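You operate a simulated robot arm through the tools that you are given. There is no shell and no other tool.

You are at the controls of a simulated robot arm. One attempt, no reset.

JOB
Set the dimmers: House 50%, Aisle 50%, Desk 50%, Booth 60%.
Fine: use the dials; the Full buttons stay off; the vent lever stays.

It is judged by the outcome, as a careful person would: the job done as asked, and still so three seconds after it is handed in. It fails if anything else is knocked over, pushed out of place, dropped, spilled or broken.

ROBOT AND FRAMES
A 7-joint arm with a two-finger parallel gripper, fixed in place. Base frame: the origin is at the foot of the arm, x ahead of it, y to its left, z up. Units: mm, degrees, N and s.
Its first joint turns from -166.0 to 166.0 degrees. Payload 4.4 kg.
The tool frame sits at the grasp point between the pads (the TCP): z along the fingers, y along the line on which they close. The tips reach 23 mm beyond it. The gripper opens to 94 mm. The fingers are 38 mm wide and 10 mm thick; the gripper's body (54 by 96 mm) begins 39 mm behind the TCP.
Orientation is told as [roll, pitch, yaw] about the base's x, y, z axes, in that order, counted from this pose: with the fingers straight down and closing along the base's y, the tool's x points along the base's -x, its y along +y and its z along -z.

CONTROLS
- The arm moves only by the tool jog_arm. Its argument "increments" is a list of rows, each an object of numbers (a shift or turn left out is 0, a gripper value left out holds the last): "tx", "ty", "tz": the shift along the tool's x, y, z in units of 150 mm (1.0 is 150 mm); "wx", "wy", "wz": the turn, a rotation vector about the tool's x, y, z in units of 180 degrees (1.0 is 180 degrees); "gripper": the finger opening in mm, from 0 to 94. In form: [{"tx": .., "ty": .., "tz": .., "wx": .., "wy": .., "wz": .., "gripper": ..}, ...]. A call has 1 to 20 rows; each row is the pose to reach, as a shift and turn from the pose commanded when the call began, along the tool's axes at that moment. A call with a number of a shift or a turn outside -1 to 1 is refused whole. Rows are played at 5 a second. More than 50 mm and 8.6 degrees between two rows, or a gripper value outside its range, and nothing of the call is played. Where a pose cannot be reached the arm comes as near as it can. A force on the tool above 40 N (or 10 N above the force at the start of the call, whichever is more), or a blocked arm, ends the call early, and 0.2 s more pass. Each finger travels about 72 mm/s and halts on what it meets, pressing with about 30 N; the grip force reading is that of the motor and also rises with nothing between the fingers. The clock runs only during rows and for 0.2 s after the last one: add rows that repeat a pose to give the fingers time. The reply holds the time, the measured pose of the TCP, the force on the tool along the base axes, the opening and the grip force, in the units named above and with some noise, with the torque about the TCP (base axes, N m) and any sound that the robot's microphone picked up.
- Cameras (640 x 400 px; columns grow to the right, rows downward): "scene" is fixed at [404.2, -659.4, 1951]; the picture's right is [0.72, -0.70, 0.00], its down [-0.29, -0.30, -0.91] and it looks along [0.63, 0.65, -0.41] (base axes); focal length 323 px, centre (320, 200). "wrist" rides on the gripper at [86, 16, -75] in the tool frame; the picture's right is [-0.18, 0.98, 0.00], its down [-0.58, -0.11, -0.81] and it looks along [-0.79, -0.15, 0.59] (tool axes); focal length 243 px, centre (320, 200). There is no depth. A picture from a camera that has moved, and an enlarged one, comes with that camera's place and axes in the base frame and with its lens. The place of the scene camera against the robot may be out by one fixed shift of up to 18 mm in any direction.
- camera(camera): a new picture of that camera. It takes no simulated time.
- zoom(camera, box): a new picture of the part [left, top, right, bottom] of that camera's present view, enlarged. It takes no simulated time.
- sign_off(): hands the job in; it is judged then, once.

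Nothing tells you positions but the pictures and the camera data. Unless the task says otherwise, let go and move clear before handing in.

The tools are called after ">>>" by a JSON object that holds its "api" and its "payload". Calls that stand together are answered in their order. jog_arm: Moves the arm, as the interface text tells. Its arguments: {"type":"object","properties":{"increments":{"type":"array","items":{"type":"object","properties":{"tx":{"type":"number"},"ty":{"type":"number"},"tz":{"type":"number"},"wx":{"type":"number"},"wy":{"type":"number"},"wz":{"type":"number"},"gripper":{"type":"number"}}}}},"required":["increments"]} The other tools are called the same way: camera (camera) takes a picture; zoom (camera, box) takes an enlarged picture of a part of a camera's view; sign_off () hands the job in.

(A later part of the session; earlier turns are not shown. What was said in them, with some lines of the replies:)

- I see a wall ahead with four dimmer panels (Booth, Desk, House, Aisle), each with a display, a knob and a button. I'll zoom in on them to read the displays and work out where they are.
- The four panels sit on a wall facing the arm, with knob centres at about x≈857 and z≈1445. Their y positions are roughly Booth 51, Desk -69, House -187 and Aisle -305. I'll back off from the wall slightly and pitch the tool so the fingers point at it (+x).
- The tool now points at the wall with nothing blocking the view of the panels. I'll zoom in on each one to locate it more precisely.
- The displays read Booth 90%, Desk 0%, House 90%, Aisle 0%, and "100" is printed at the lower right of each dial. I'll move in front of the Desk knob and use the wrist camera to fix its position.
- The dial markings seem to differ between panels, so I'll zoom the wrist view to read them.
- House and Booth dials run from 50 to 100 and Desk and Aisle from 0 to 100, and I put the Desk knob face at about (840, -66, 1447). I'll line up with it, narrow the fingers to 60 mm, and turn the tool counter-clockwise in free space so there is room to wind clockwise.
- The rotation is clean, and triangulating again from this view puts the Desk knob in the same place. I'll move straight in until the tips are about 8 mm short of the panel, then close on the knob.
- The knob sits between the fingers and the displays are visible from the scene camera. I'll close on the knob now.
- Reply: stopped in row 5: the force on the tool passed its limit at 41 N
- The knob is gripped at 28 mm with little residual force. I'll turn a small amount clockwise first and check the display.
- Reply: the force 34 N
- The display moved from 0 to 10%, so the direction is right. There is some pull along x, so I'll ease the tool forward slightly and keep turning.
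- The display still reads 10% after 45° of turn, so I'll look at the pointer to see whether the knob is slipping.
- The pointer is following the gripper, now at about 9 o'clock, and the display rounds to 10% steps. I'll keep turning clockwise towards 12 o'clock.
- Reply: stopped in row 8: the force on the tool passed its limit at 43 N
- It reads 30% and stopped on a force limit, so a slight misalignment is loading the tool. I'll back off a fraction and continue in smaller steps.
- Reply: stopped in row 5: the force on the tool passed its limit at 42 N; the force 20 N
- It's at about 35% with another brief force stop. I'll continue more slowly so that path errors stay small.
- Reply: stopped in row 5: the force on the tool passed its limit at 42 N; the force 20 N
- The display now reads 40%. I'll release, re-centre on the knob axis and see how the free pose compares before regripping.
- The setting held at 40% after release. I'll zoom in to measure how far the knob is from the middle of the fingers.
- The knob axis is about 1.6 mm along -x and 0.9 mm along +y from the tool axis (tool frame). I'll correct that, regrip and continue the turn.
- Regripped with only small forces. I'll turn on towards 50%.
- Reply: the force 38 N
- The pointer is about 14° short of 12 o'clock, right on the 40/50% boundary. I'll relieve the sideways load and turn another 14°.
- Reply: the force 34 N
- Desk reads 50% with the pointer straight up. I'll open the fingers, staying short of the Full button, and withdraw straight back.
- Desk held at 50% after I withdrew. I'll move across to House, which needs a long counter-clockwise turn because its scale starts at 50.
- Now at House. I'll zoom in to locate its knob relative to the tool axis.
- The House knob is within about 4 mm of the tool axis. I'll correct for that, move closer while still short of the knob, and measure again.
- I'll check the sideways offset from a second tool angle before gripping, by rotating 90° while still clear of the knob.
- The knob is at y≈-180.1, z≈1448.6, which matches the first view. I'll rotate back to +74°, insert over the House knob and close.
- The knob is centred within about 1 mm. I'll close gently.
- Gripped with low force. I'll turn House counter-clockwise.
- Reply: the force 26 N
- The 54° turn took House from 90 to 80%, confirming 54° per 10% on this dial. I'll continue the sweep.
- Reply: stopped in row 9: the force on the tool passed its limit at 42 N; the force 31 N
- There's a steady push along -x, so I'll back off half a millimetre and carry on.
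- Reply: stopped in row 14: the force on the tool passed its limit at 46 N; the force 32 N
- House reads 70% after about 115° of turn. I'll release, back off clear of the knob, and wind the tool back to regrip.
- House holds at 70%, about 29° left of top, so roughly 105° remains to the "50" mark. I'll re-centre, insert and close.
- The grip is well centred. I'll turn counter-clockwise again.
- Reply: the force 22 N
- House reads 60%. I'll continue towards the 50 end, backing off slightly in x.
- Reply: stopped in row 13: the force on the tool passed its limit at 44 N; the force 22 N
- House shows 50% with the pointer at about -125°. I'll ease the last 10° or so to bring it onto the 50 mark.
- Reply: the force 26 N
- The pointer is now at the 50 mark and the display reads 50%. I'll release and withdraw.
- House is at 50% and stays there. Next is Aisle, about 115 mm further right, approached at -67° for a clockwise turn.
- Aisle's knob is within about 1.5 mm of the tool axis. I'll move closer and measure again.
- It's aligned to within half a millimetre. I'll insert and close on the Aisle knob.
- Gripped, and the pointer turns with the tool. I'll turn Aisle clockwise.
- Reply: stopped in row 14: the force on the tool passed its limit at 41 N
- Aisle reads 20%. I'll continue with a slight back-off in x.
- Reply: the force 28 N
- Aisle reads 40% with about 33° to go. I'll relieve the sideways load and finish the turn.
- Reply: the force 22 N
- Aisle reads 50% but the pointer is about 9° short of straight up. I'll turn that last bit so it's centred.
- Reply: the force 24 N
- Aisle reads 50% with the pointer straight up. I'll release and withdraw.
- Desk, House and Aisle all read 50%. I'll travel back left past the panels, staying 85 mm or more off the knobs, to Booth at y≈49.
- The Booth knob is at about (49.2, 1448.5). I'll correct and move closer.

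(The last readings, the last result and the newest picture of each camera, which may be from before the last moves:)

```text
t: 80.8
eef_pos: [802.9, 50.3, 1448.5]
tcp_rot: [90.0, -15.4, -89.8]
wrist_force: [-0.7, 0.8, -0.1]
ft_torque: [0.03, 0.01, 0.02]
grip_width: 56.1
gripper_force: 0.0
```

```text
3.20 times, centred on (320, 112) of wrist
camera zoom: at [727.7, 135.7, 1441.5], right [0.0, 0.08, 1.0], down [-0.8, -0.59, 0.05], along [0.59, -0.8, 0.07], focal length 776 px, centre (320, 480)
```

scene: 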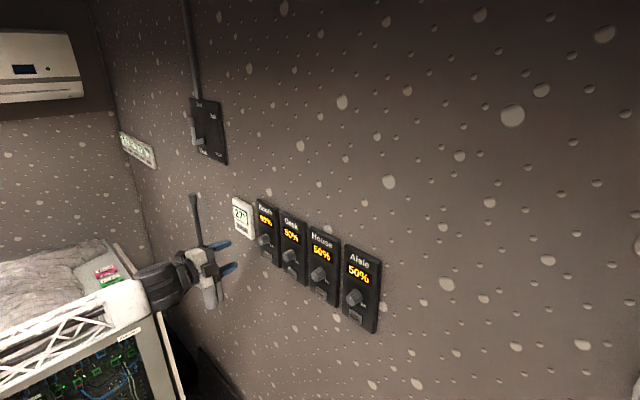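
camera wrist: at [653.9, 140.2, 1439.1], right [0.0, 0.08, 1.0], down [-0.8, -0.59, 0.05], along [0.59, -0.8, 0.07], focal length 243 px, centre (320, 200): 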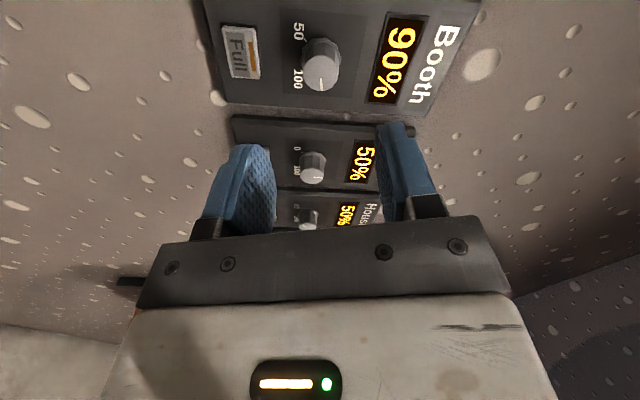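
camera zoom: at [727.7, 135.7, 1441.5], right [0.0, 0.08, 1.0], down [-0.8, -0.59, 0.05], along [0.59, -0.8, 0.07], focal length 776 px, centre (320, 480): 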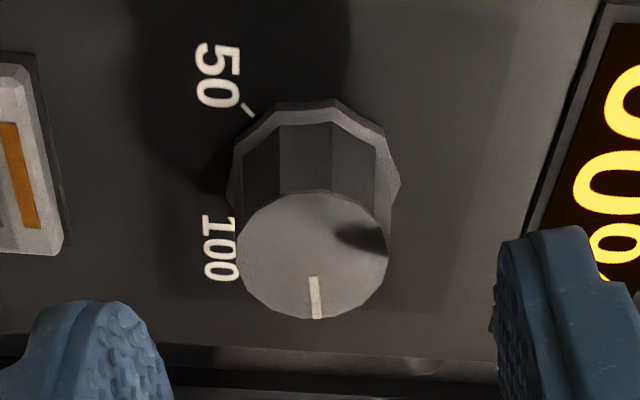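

The offset is about a millimetre. I'll correct, insert and close on the Booth knob.

>>> {"api": "jog_arm", "payload": {"increments": [{"tx": 0.004, "ty": -0.006, "tz": 0.06}, {"tx": 0.004, "ty": -0.006, "tz": 0.12}, {"tx": 0.004, "ty": -0.006, "tz": 0.17}, {"tx": 0.004, "ty": -0.006, "tz": 0.17}, {"tx": 0.004, "ty": -0.006, "tz": 0.17, "gripper": 46}, {"tx": 0.004, "ty": -0.006, "tz": 0.17, "gripper": 38}, {"tx": 0.004, "ty": -0.006, "tz": 0.17, "gripper": 32}, {"tx": 0.004, "ty": -0.006, "tz": 0.17, "gripper": 29}, {"tx": 0.004, "ty": -0.006, "tz": 0.17, "gripper": 26}, {"tx": 0.004, "ty": -0.006, "tz": 0.17, "gripper": 23}, {"tx": 0.004, "ty": -0.006, "tz": 0.17, "gripper": 22}, {"tx": 0.004, "ty": -0.006, "tz": 0.17, "gripper": 22}]}}

>>> {"api": "zoom", "payload": {"camera": "wrist", "box": [230, 80, 430, 230]}}

>>> {"api": "zoom", "payload": {"camera": "scene", "box": [220, 180, 390, 340]}}

```text
t: 83.3
eef_pos: [828.2, 49.7, 1447.1]
tcp_rot: [90.1, -15.4, -89.8]
wrist_force: [8.7, 3.2, 12.2]
ft_torque: [0.0, -0.29, 0.01]
grip_width: 27.9
gripper_force: 44.8
```

```text
2.67 times, centred on (330, 155) of wrist
camera zoom: at [753.3, 136.0, 1440.2], right [0.0, 0.08, 1.0], down [-0.8, -0.59, 0.05], along [0.59, -0.8, 0.07], focal length 647 px, centre (293, 320)
```

zoom: 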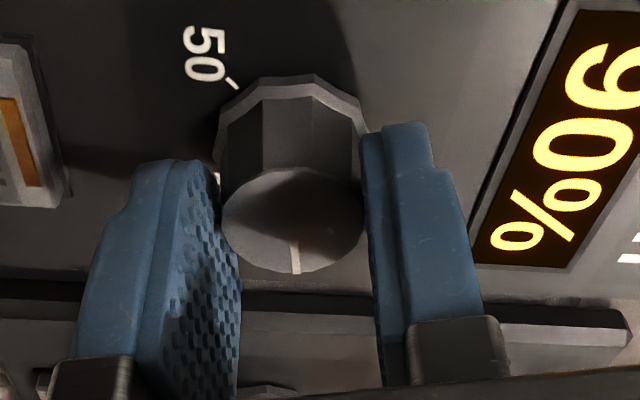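

```text
2.50 times, centred on (305, 260) of scene
camera zoom: at [404.2, -659.4, 1951.0], right [0.72, -0.7, 0.0], down [-0.29, -0.3, -0.91], along [0.63, 0.65, -0.41], focal length 808 px, centre (358, 50)
```

zoom: 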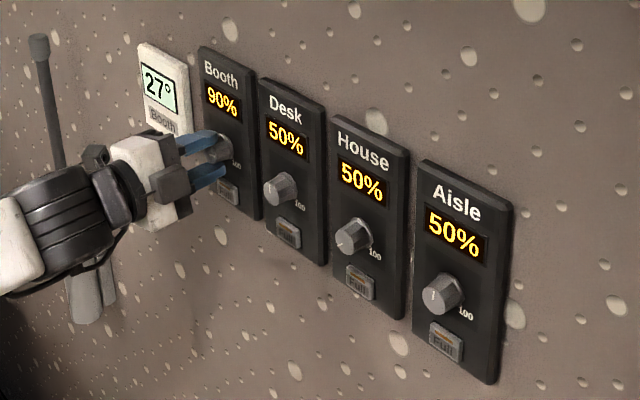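

Booth is gripped cleanly. I'll turn it counter-clockwise; 162° in total takes it from 90 to 60%.

>>> {"api": "jog_arm", "payload": {"increments": [{"ty": 0.001, "wz": -0.02}, {"ty": 0.001, "wz": -0.04}, {"ty": 0.001, "wz": -0.06}, {"ty": 0.001, "wz": -0.08}, {"ty": 0.001, "wz": -0.1}, {"ty": 0.001, "wz": -0.12}, {"ty": 0.001, "wz": -0.14}, {"ty": 0.001, "wz": -0.16}, {"ty": 0.001, "wz": -0.18}, {"ty": 0.001, "wz": -0.2}, {"ty": 0.001, "wz": -0.22}, {"ty": 0.001, "wz": -0.24}, {"ty": 0.001, "wz": -0.26}, {"ty": 0.001, "wz": -0.28}, {"ty": 0.001, "wz": -0.3}]}}

>>> {"api": "zoom", "payload": {"camera": "scene", "box": [220, 180, 390, 340]}}

```text
t: 86.5
eef_pos: [828.0, 48.9, 1448.8]
tcp_rot: [90.3, -69.5, -90.1]
wrist_force: [14.0, 23.7, 17.1]
ft_torque: [0.01, 0.23, 0.73]
grip_width: 28.0
gripper_force: 45.1
```

```text
2.50 times, centred on (305, 260) of scene
camera zoom: at [404.2, -659.4, 1951.0], right [0.72, -0.7, 0.0], down [-0.29, -0.3, -0.91], along [0.63, 0.65, -0.41], focal length 808 px, centre (358, 50)
```

zoom: 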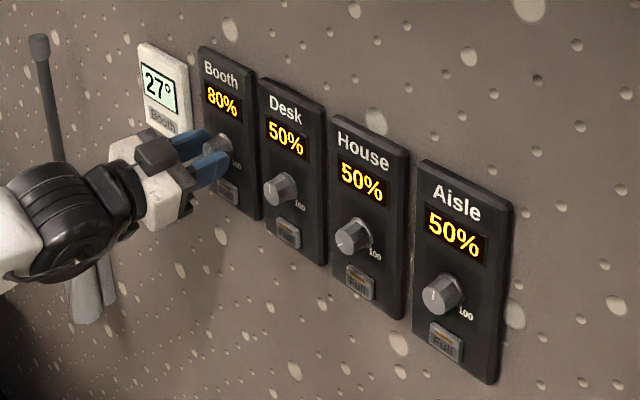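

Booth reads 80%. I'll relieve the sideways force and continue.

>>> {"api": "jog_arm", "payload": {"increments": [{"ty": 0.0028, "tz": 0.001, "wz": 0}, {"ty": 0.0028, "tz": 0.001, "wz": -0.02}, {"ty": 0.0028, "tz": 0.001, "wz": -0.04}, {"ty": 0.0028, "tz": 0.001, "wz": -0.06}, {"ty": 0.0028, "tz": 0.001, "wz": -0.08}, {"ty": 0.0028, "tz": 0.001, "wz": -0.1}, {"ty": 0.0028, "tz": 0.001, "wz": -0.12}, {"ty": 0.0028, "tz": 0.001, "wz": -0.14}, {"ty": 0.0028, "tz": 0.001, "wz": -0.16}, {"ty": 0.0028, "tz": 0.001, "wz": -0.18}, {"ty": 0.0028, "tz": 0.001, "wz": -0.2}, {"ty": 0.0028, "tz": 0.001, "wz": -0.22}, {"ty": 0.0028, "tz": 0.001, "wz": -0.24}, {"ty": 0.0028, "tz": 0.001, "wz": -0.26}, {"ty": 0.0028, "tz": 0.001, "wz": -0.28}, {"ty": 0.0028, "tz": 0.001, "wz": -0.3}]}}

>>> {"api": "zoom", "payload": {"camera": "scene", "box": [220, 180, 390, 340]}}

>>> {"api": "zoom", "payload": {"camera": "wrist", "box": [230, 80, 430, 230]}}

```text
t: 87.4
eef_pos: [828.1, 50.2, 1449.9]
tcp_rot: [90.3, -77.3, -90.0]
wrist_force: [-13.5, 9.9, -3.0]
ft_torque: [0.01, 0.36, 0.32]
grip_width: 27.8
gripper_force: 44.8
stopped in row 4: the force on the tool passed its limit at 43 N (the readings are from after the stop); the commanded pose is now the measured one
```

```text
2.50 times, centred on (305, 260) of scene
camera zoom: at [404.2, -659.4, 1951.0], right [0.72, -0.7, 0.0], down [-0.29, -0.3, -0.91], along [0.63, 0.65, -0.41], focal length 808 px, centre (358, 50)
```

zoom: 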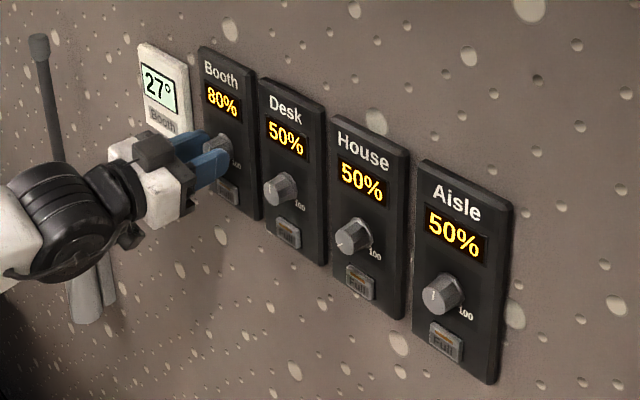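

```text
2.67 times, centred on (330, 155) of wrist
camera zoom: at [753.4, 83.5, 1367.5], right [0.0, 0.92, 0.39], down [-0.81, -0.24, 0.54], along [0.59, -0.32, 0.74], focal length 647 px, centre (293, 320)
```

zoom: 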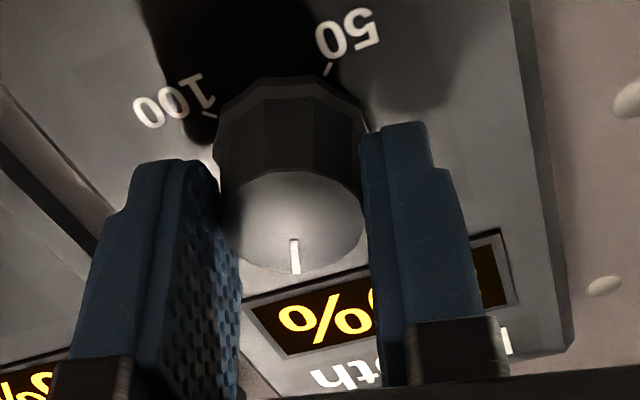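

I'll continue from the reset pose, a little slower.

>>> {"api": "jog_arm", "payload": {"increments": [{"ty": 0.001, "tz": -0.0015, "wz": 0}, {"ty": 0.001, "tz": -0.0015, "wz": -0.018}, {"ty": 0.001, "tz": -0.0015, "wz": -0.036}, {"ty": 0.001, "tz": -0.0015, "wz": -0.054}, {"ty": 0.001, "tz": -0.0015, "wz": -0.072}, {"ty": 0.001, "tz": -0.0015, "wz": -0.09}, {"ty": 0.001, "tz": -0.0015, "wz": -0.108}, {"ty": 0.001, "tz": -0.0015, "wz": -0.126}, {"ty": 0.001, "tz": -0.0015, "wz": -0.144}, {"ty": 0.001, "tz": -0.0015, "wz": -0.162}, {"ty": 0.001, "tz": -0.0015, "wz": -0.18}, {"ty": 0.001, "tz": -0.0015, "wz": -0.198}, {"ty": 0.001, "tz": -0.0015, "wz": -0.216}, {"ty": 0.001, "tz": -0.0015, "wz": -0.234}, {"ty": 0.001, "tz": -0.0015, "wz": -0.252}]}}

>>> {"api": "zoom", "payload": {"camera": "scene", "box": [220, 180, 390, 340]}}

```text
t: 89.4
eef_pos: [828.4, 50.4, 1448.2]
tcp_rot: [-90.1, -77.5, 90.4]
wrist_force: [-7.7, 9.7, -1.3]
ft_torque: [-0.01, 0.22, 0.26]
grip_width: 27.9
gripper_force: 44.8
stopped in row 9: the force on the tool passed its limit at 41 N (the readings are from after the stop); the commanded pose is now the measured one
```

```text
2.50 times, centred on (305, 260) of scene
camera zoom: at [404.2, -659.4, 1951.0], right [0.72, -0.7, 0.0], down [-0.29, -0.3, -0.91], along [0.63, 0.65, -0.41], focal length 808 px, centre (358, 50)
```

zoom: 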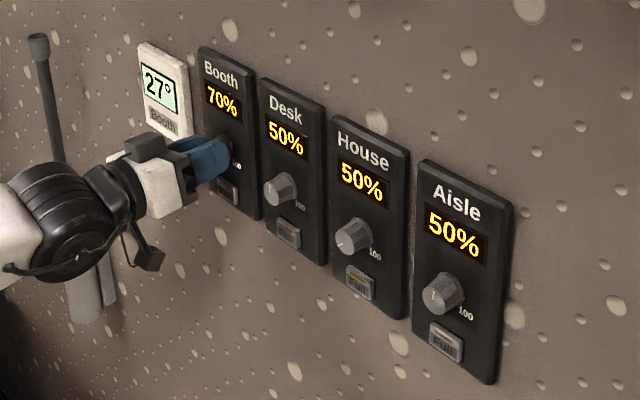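

Booth reads 70%. I'll continue this sweep a bit further before regripping.

>>> {"api": "jog_arm", "payload": {"increments": [{"ty": 0.001, "tz": -0.001, "wz": 0}, {"ty": 0.001, "tz": -0.001, "wz": -0.018}, {"ty": 0.001, "tz": -0.001, "wz": -0.036}, {"ty": 0.001, "tz": -0.001, "wz": -0.054}, {"ty": 0.001, "tz": -0.001, "wz": -0.072}, {"ty": 0.001, "tz": -0.001, "wz": -0.09}, {"ty": 0.001, "tz": -0.001, "wz": -0.108}, {"ty": 0.001, "tz": -0.001, "wz": -0.126}, {"ty": 0.001, "tz": -0.001, "wz": -0.144}, {"ty": 0.001, "tz": -0.001, "wz": -0.162}, {"ty": 0.001, "tz": -0.001, "wz": -0.18}, {"ty": 0.001, "tz": -0.001, "wz": -0.198}, {"ty": 0.001, "tz": -0.001, "wz": -0.216}, {"ty": 0.001, "tz": -0.001, "wz": -0.234}]}}

>>> {"api": "zoom", "payload": {"camera": "scene", "box": [220, 180, 390, 340]}}

```text
t: 92.4
eef_pos: [828.1, 50.5, 1449.2]
tcp_rot: [-90.0, -35.3, 90.4]
wrist_force: [-6.5, 37.0, -1.5]
ft_torque: [0.04, 0.06, 0.84]
grip_width: 27.7
gripper_force: 44.9
```

```text
2.50 times, centred on (305, 260) of scene
camera zoom: at [404.2, -659.4, 1951.0], right [0.72, -0.7, 0.0], down [-0.29, -0.3, -0.91], along [0.63, 0.65, -0.41], focal length 808 px, centre (358, 50)
```

zoom: 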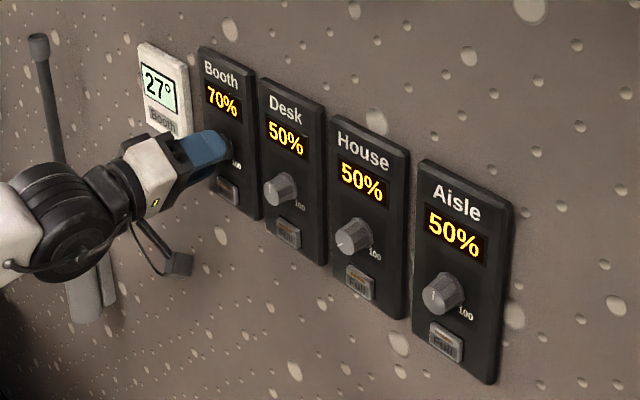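

Booth has turned about 129° and sits near 66%. I'll release, back off and wind the tool back for the final bit.

>>> {"api": "jog_arm", "payload": {"increments": [{"gripper": 34}, {"gripper": 44}, {"gripper": 50}, {"gripper": 50, "tz": -0.06}, {"gripper": 50, "tz": -0.14}, {"gripper": 50, "tz": -0.18, "wz": 0.045}, {"gripper": 50, "tz": -0.18, "wz": 0.09}, {"gripper": 50, "tz": -0.18, "wz": 0.135}, {"gripper": 50, "tz": -0.18, "wz": 0.18}, {"gripper": 50, "tz": -0.18, "wz": 0.225}, {"gripper": 50, "tz": -0.18, "wz": 0.27}, {"gripper": 50, "tz": -0.18, "wz": 0.315}, {"gripper": 50, "tz": -0.18, "wz": 0.36}, {"gripper": 50, "tz": -0.18, "wz": 0.405}, {"gripper": 50, "tz": -0.18, "wz": 0.45}, {"gripper": 50, "tz": -0.18, "wz": 0.45}, {"gripper": 50, "tz": -0.18, "wz": 0.45}]}}

>>> {"api": "zoom", "payload": {"camera": "scene", "box": [220, 180, 390, 340]}}

>>> {"api": "zoom", "payload": {"camera": "wrist", "box": [220, 50, 420, 175]}}

```text
t: 96.0
eef_pos: [802.1, 50.0, 1447.8]
tcp_rot: [89.9, -63.7, -89.8]
wrist_force: [-0.5, -0.1, 0.3]
ft_torque: [0.01, -0.03, 0.03]
grip_width: 50.2
gripper_force: 0.1
```

```text
2.50 times, centred on (305, 260) of scene
camera zoom: at [404.2, -659.4, 1951.0], right [0.72, -0.7, 0.0], down [-0.29, -0.3, -0.91], along [0.63, 0.65, -0.41], focal length 808 px, centre (358, 50)
```

zoom: 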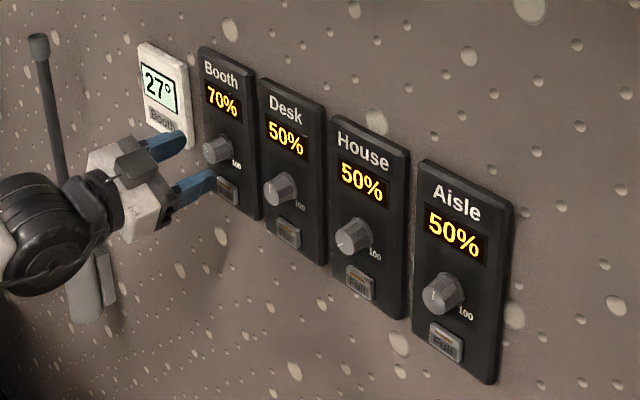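

```text
3.20 times, centred on (320, 112) of wrist
camera zoom: at [726.9, 101.7, 1377.3], right [0.0, 0.8, 0.6], down [-0.8, -0.36, 0.47], along [0.59, -0.48, 0.64], focal length 776 px, centre (320, 480)
```

zoom: 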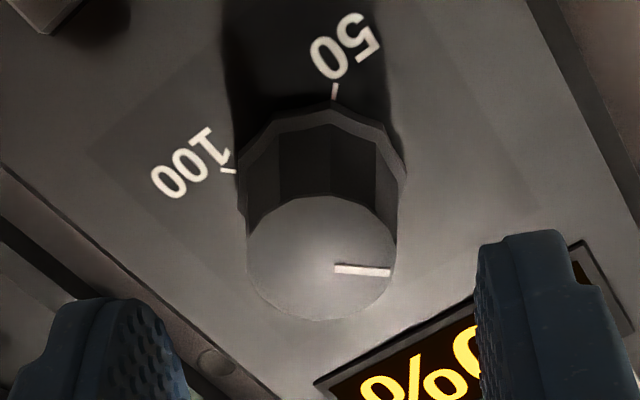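

The pointer is at about -47.6°, which is 66%. I need -81°, so roughly 33° more; I'll insert and regrip.

>>> {"api": "jog_arm", "payload": {"increments": [{"tx": -0.001, "ty": 0.003, "tz": 0.06}, {"tx": -0.001, "ty": 0.003, "tz": 0.12}, {"tx": -0.001, "ty": 0.003, "tz": 0.174}, {"tx": -0.001, "ty": 0.003, "tz": 0.174}, {"tx": -0.001, "ty": 0.003, "tz": 0.174, "gripper": 42}, {"tx": -0.001, "ty": 0.003, "tz": 0.174, "gripper": 36}, {"tx": -0.001, "ty": 0.003, "tz": 0.174, "gripper": 32}, {"tx": -0.001, "ty": 0.003, "tz": 0.174, "gripper": 29}, {"tx": -0.001, "ty": 0.003, "tz": 0.174, "gripper": 26}, {"tx": -0.001, "ty": 0.003, "tz": 0.174, "gripper": 23}, {"tx": -0.001, "ty": 0.003, "tz": 0.174, "gripper": 22}, {"tx": -0.001, "ty": 0.003, "tz": 0.174, "gripper": 22}]}}

>>> {"api": "jog_arm", "payload": {"increments": [{"wz": -0.015}, {"wz": -0.03}, {"wz": -0.045}, {"wz": -0.06}, {"wz": -0.075}, {"wz": -0.09}, {"wz": -0.105}, {"wz": -0.12}, {"wz": -0.135}, {"wz": -0.15}, {"wz": -0.165}, {"wz": -0.165}]}}

>>> {"api": "zoom", "payload": {"camera": "scene", "box": [220, 180, 390, 340]}}

>>> {"api": "zoom", "payload": {"camera": "wrist", "box": [230, 80, 430, 230]}}

```text
t: 98.6
eef_pos: [826.8, 48.8, 1448.7]
tcp_rot: [90.0, -63.6, -89.8]
wrist_force: [-3.4, -14.1, -5.0]
ft_torque: [-0.01, 0.06, -0.37]
grip_width: 28.3
gripper_force: 6.6
```

```text
t: 101.2
eef_pos: [828.6, 50.1, 1449.3]
tcp_rot: [-90.0, -86.6, 90.4]
wrist_force: [11.2, -3.3, 0.5]
ft_torque: [-0.01, -0.21, -0.04]
grip_width: 27.4
gripper_force: 45.1
```

```text
2.50 times, centred on (305, 260) of scene
camera zoom: at [404.2, -659.4, 1951.0], right [0.72, -0.7, 0.0], down [-0.29, -0.3, -0.91], along [0.63, 0.65, -0.41], focal length 808 px, centre (358, 50)
```

zoom: 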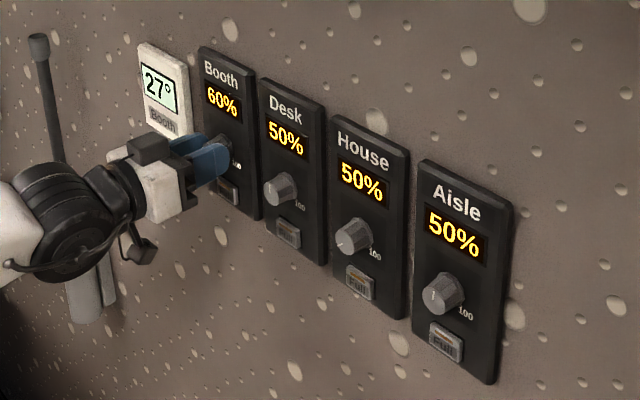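

```text
2.67 times, centred on (330, 155) of wrist
camera zoom: at [753.6, 60.1, 1361.1], right [-0.01, 0.99, 0.13], down [-0.81, -0.08, 0.59], along [0.59, -0.1, 0.8], focal length 647 px, centre (293, 320)
```

zoom: 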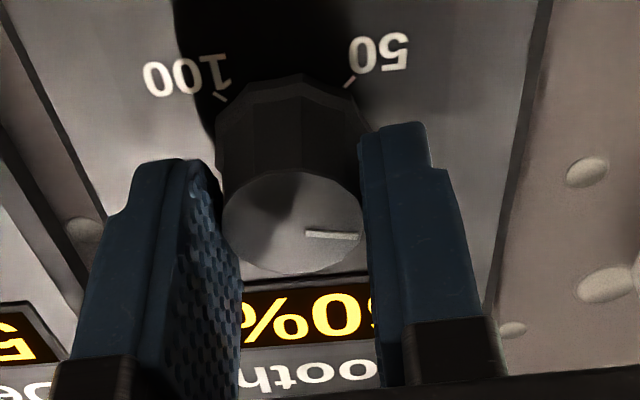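

Booth reads 60% with the pointer at about -75°. I'll turn another 6° to land on the exact 60% angle of -81°.

>>> {"api": "jog_arm", "payload": {"increments": [{"wz": -0.01}, {"wz": -0.02}, {"wz": -0.03}, {"wz": -0.033}, {"wz": -0.033}]}}

>>> {"api": "zoom", "payload": {"camera": "scene", "box": [220, 180, 390, 340]}}

>>> {"api": "zoom", "payload": {"camera": "wrist", "box": [230, 80, 430, 230]}}

```text
t: 102.4
eef_pos: [827.9, 49.8, 1448.6]
tcp_rot: [-89.6, -80.7, 89.9]
wrist_force: [25.7, 5.3, -8.9]
ft_torque: [-0.01, 0.09, 0.13]
grip_width: 27.3
gripper_force: 45.4
```

```text
2.50 times, centred on (305, 260) of scene
camera zoom: at [404.2, -659.4, 1951.0], right [0.72, -0.7, 0.0], down [-0.29, -0.3, -0.91], along [0.63, 0.65, -0.41], focal length 808 px, centre (358, 50)
```

zoom: 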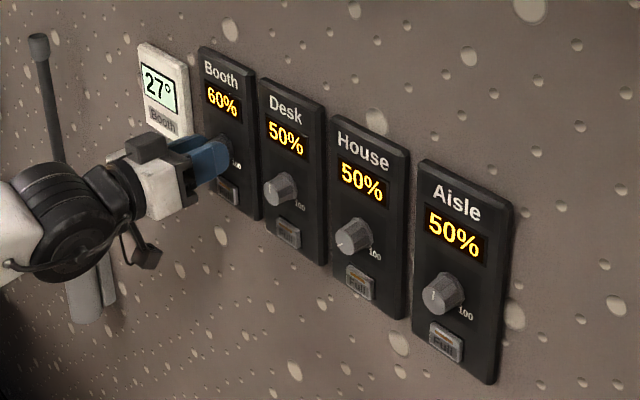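

```text
2.67 times, centred on (330, 155) of wrist
camera zoom: at [753.3, 51.1, 1360.5], right [0.0, 1.0, 0.02], down [-0.81, -0.02, 0.59], along [0.59, -0.02, 0.81], focal length 647 px, centre (293, 320)
```

zoom: 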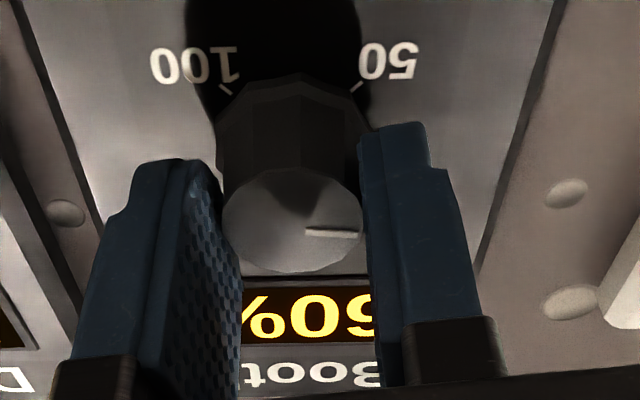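

Booth reads 60% with the pointer at -80°, right on target. I'll release and withdraw well clear.

>>> {"api": "jog_arm", "payload": {"increments": [{"gripper": 34}, {"gripper": 42}, {"gripper": 48}, {"gripper": 48}, {"tz": -0.1, "gripper": 48}, {"tz": -0.25, "gripper": 48}, {"tz": -0.45, "gripper": 48}, {"tz": -0.7, "gripper": 48}, {"tz": -0.95, "gripper": 48}, {"tz": -0.95, "gripper": 48}]}}

>>> {"api": "zoom", "payload": {"camera": "scene", "box": [220, 180, 390, 340]}}

>>> {"api": "camera", "payload": {"camera": "scene"}}

>>> {"api": "camera", "payload": {"camera": "wrist"}}

```text
t: 104.6
eef_pos: [685.4, 45.0, 1451.0]
tcp_rot: [-90.1, -80.8, 90.4]
wrist_force: [-0.1, 0.0, -0.8]
ft_torque: [0.01, 0.0, 0.03]
grip_width: 48.2
gripper_force: 0.0
```

```text
2.50 times, centred on (305, 260) of scene
camera zoom: at [404.2, -659.4, 1951.0], right [0.72, -0.7, 0.0], down [-0.29, -0.3, -0.91], along [0.63, 0.65, -0.41], focal length 808 px, centre (358, 50)
```

zoom: 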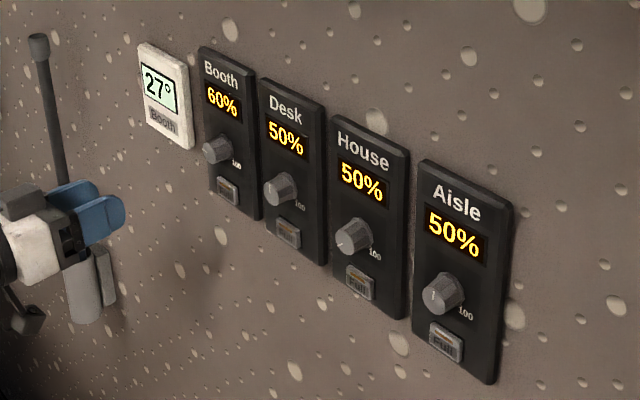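

```text
taken
```

scene: 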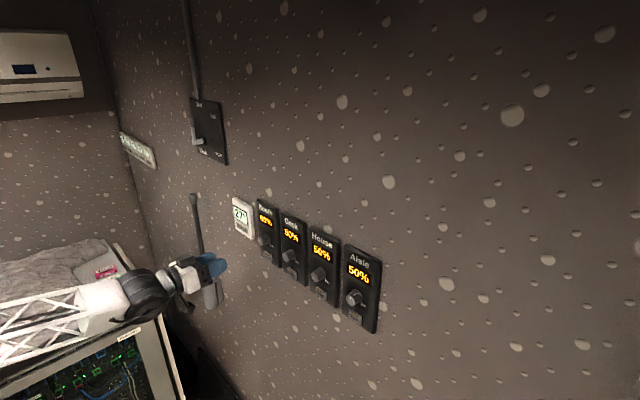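

```text
taken
camera wrist: at [611.9, 45.8, 1361.4], right [0.0, 1.0, 0.02], down [-0.81, -0.02, 0.59], along [0.59, -0.02, 0.81], focal length 243 px, centre (320, 200)
```

wrist: 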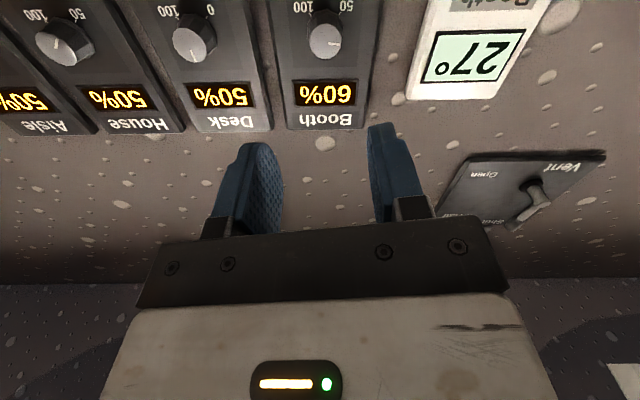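

All four dials read their targets and the gripper is clear. I'll take a last look at the Full buttons and the vent lever before handing in.

>>> {"api": "zoom", "payload": {"camera": "scene", "box": [230, 190, 310, 290]}}

>>> {"api": "zoom", "payload": {"camera": "scene", "box": [300, 220, 390, 340]}}

>>> {"api": "zoom", "payload": {"camera": "scene", "box": [170, 80, 270, 180]}}

```text
4.00 times, centred on (270, 240) of scene
camera zoom: at [404.2, -659.4, 1951.0], right [0.72, -0.7, 0.0], down [-0.29, -0.3, -0.91], along [0.63, 0.65, -0.41], focal length 1293 px, centre (520, 40)
```

zoom: 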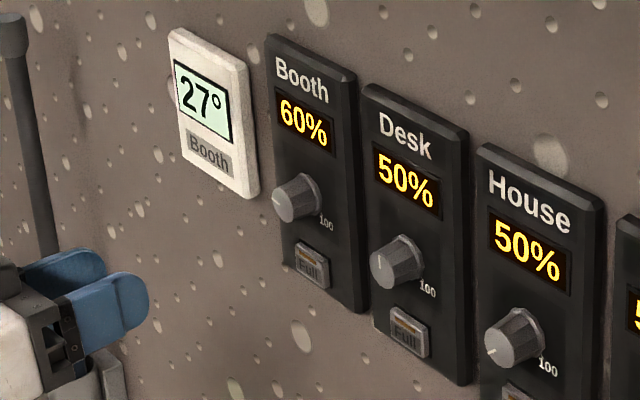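

```text
3.33 times, centred on (345, 280) of scene
camera zoom: at [404.2, -659.4, 1951.0], right [0.72, -0.7, 0.0], down [-0.29, -0.3, -0.91], along [0.63, 0.65, -0.41], focal length 1077 px, centre (237, -67)
```

zoom: 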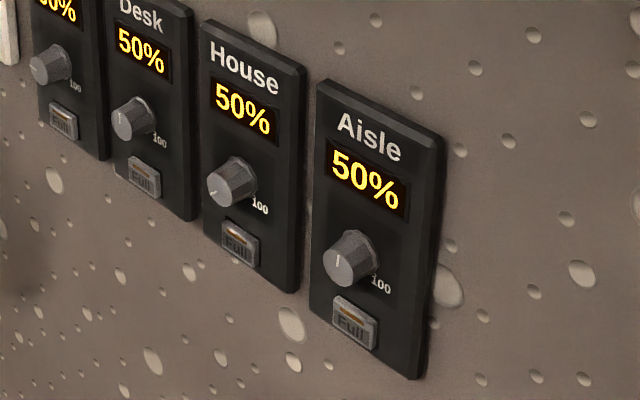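

```text
4.00 times, centred on (220, 130) of scene
camera zoom: at [404.2, -659.4, 1951.0], right [0.72, -0.7, 0.0], down [-0.29, -0.3, -0.91], along [0.63, 0.65, -0.41], focal length 1293 px, centre (720, 480)
```

zoom: 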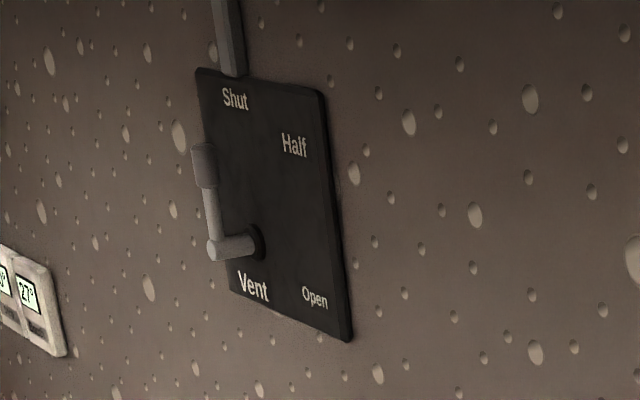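

The displays read Booth 60%, Desk 50%, House 50% and Aisle 50%. The Full buttons look the same as at the start, the vent lever hasn't moved, and the gripper is open and clear, so I'm handing in.

>>> {"api": "sign_off", "payload": {}}

```text
The job is handed in.
```

The dimmers are set as you asked: House 50%, Aisle 50%, Desk 50% and Booth 60%. I read all four off their displays after the gripper had let go and backed away, and then handed the job in.

- **Dials only:** I turned only the dials. House and Booth are scaled from 50 to 100, so House at 50% sits at the bottom of its scale.
- **Full buttons and vent lever:** The Full buttons look the same as before I started, and the vent lever is where it was.
- **Force stops:** The arm stopped itself on its force limit several times while gripping and turning the knobs. I saw no damage, and every dial held its setting after release.
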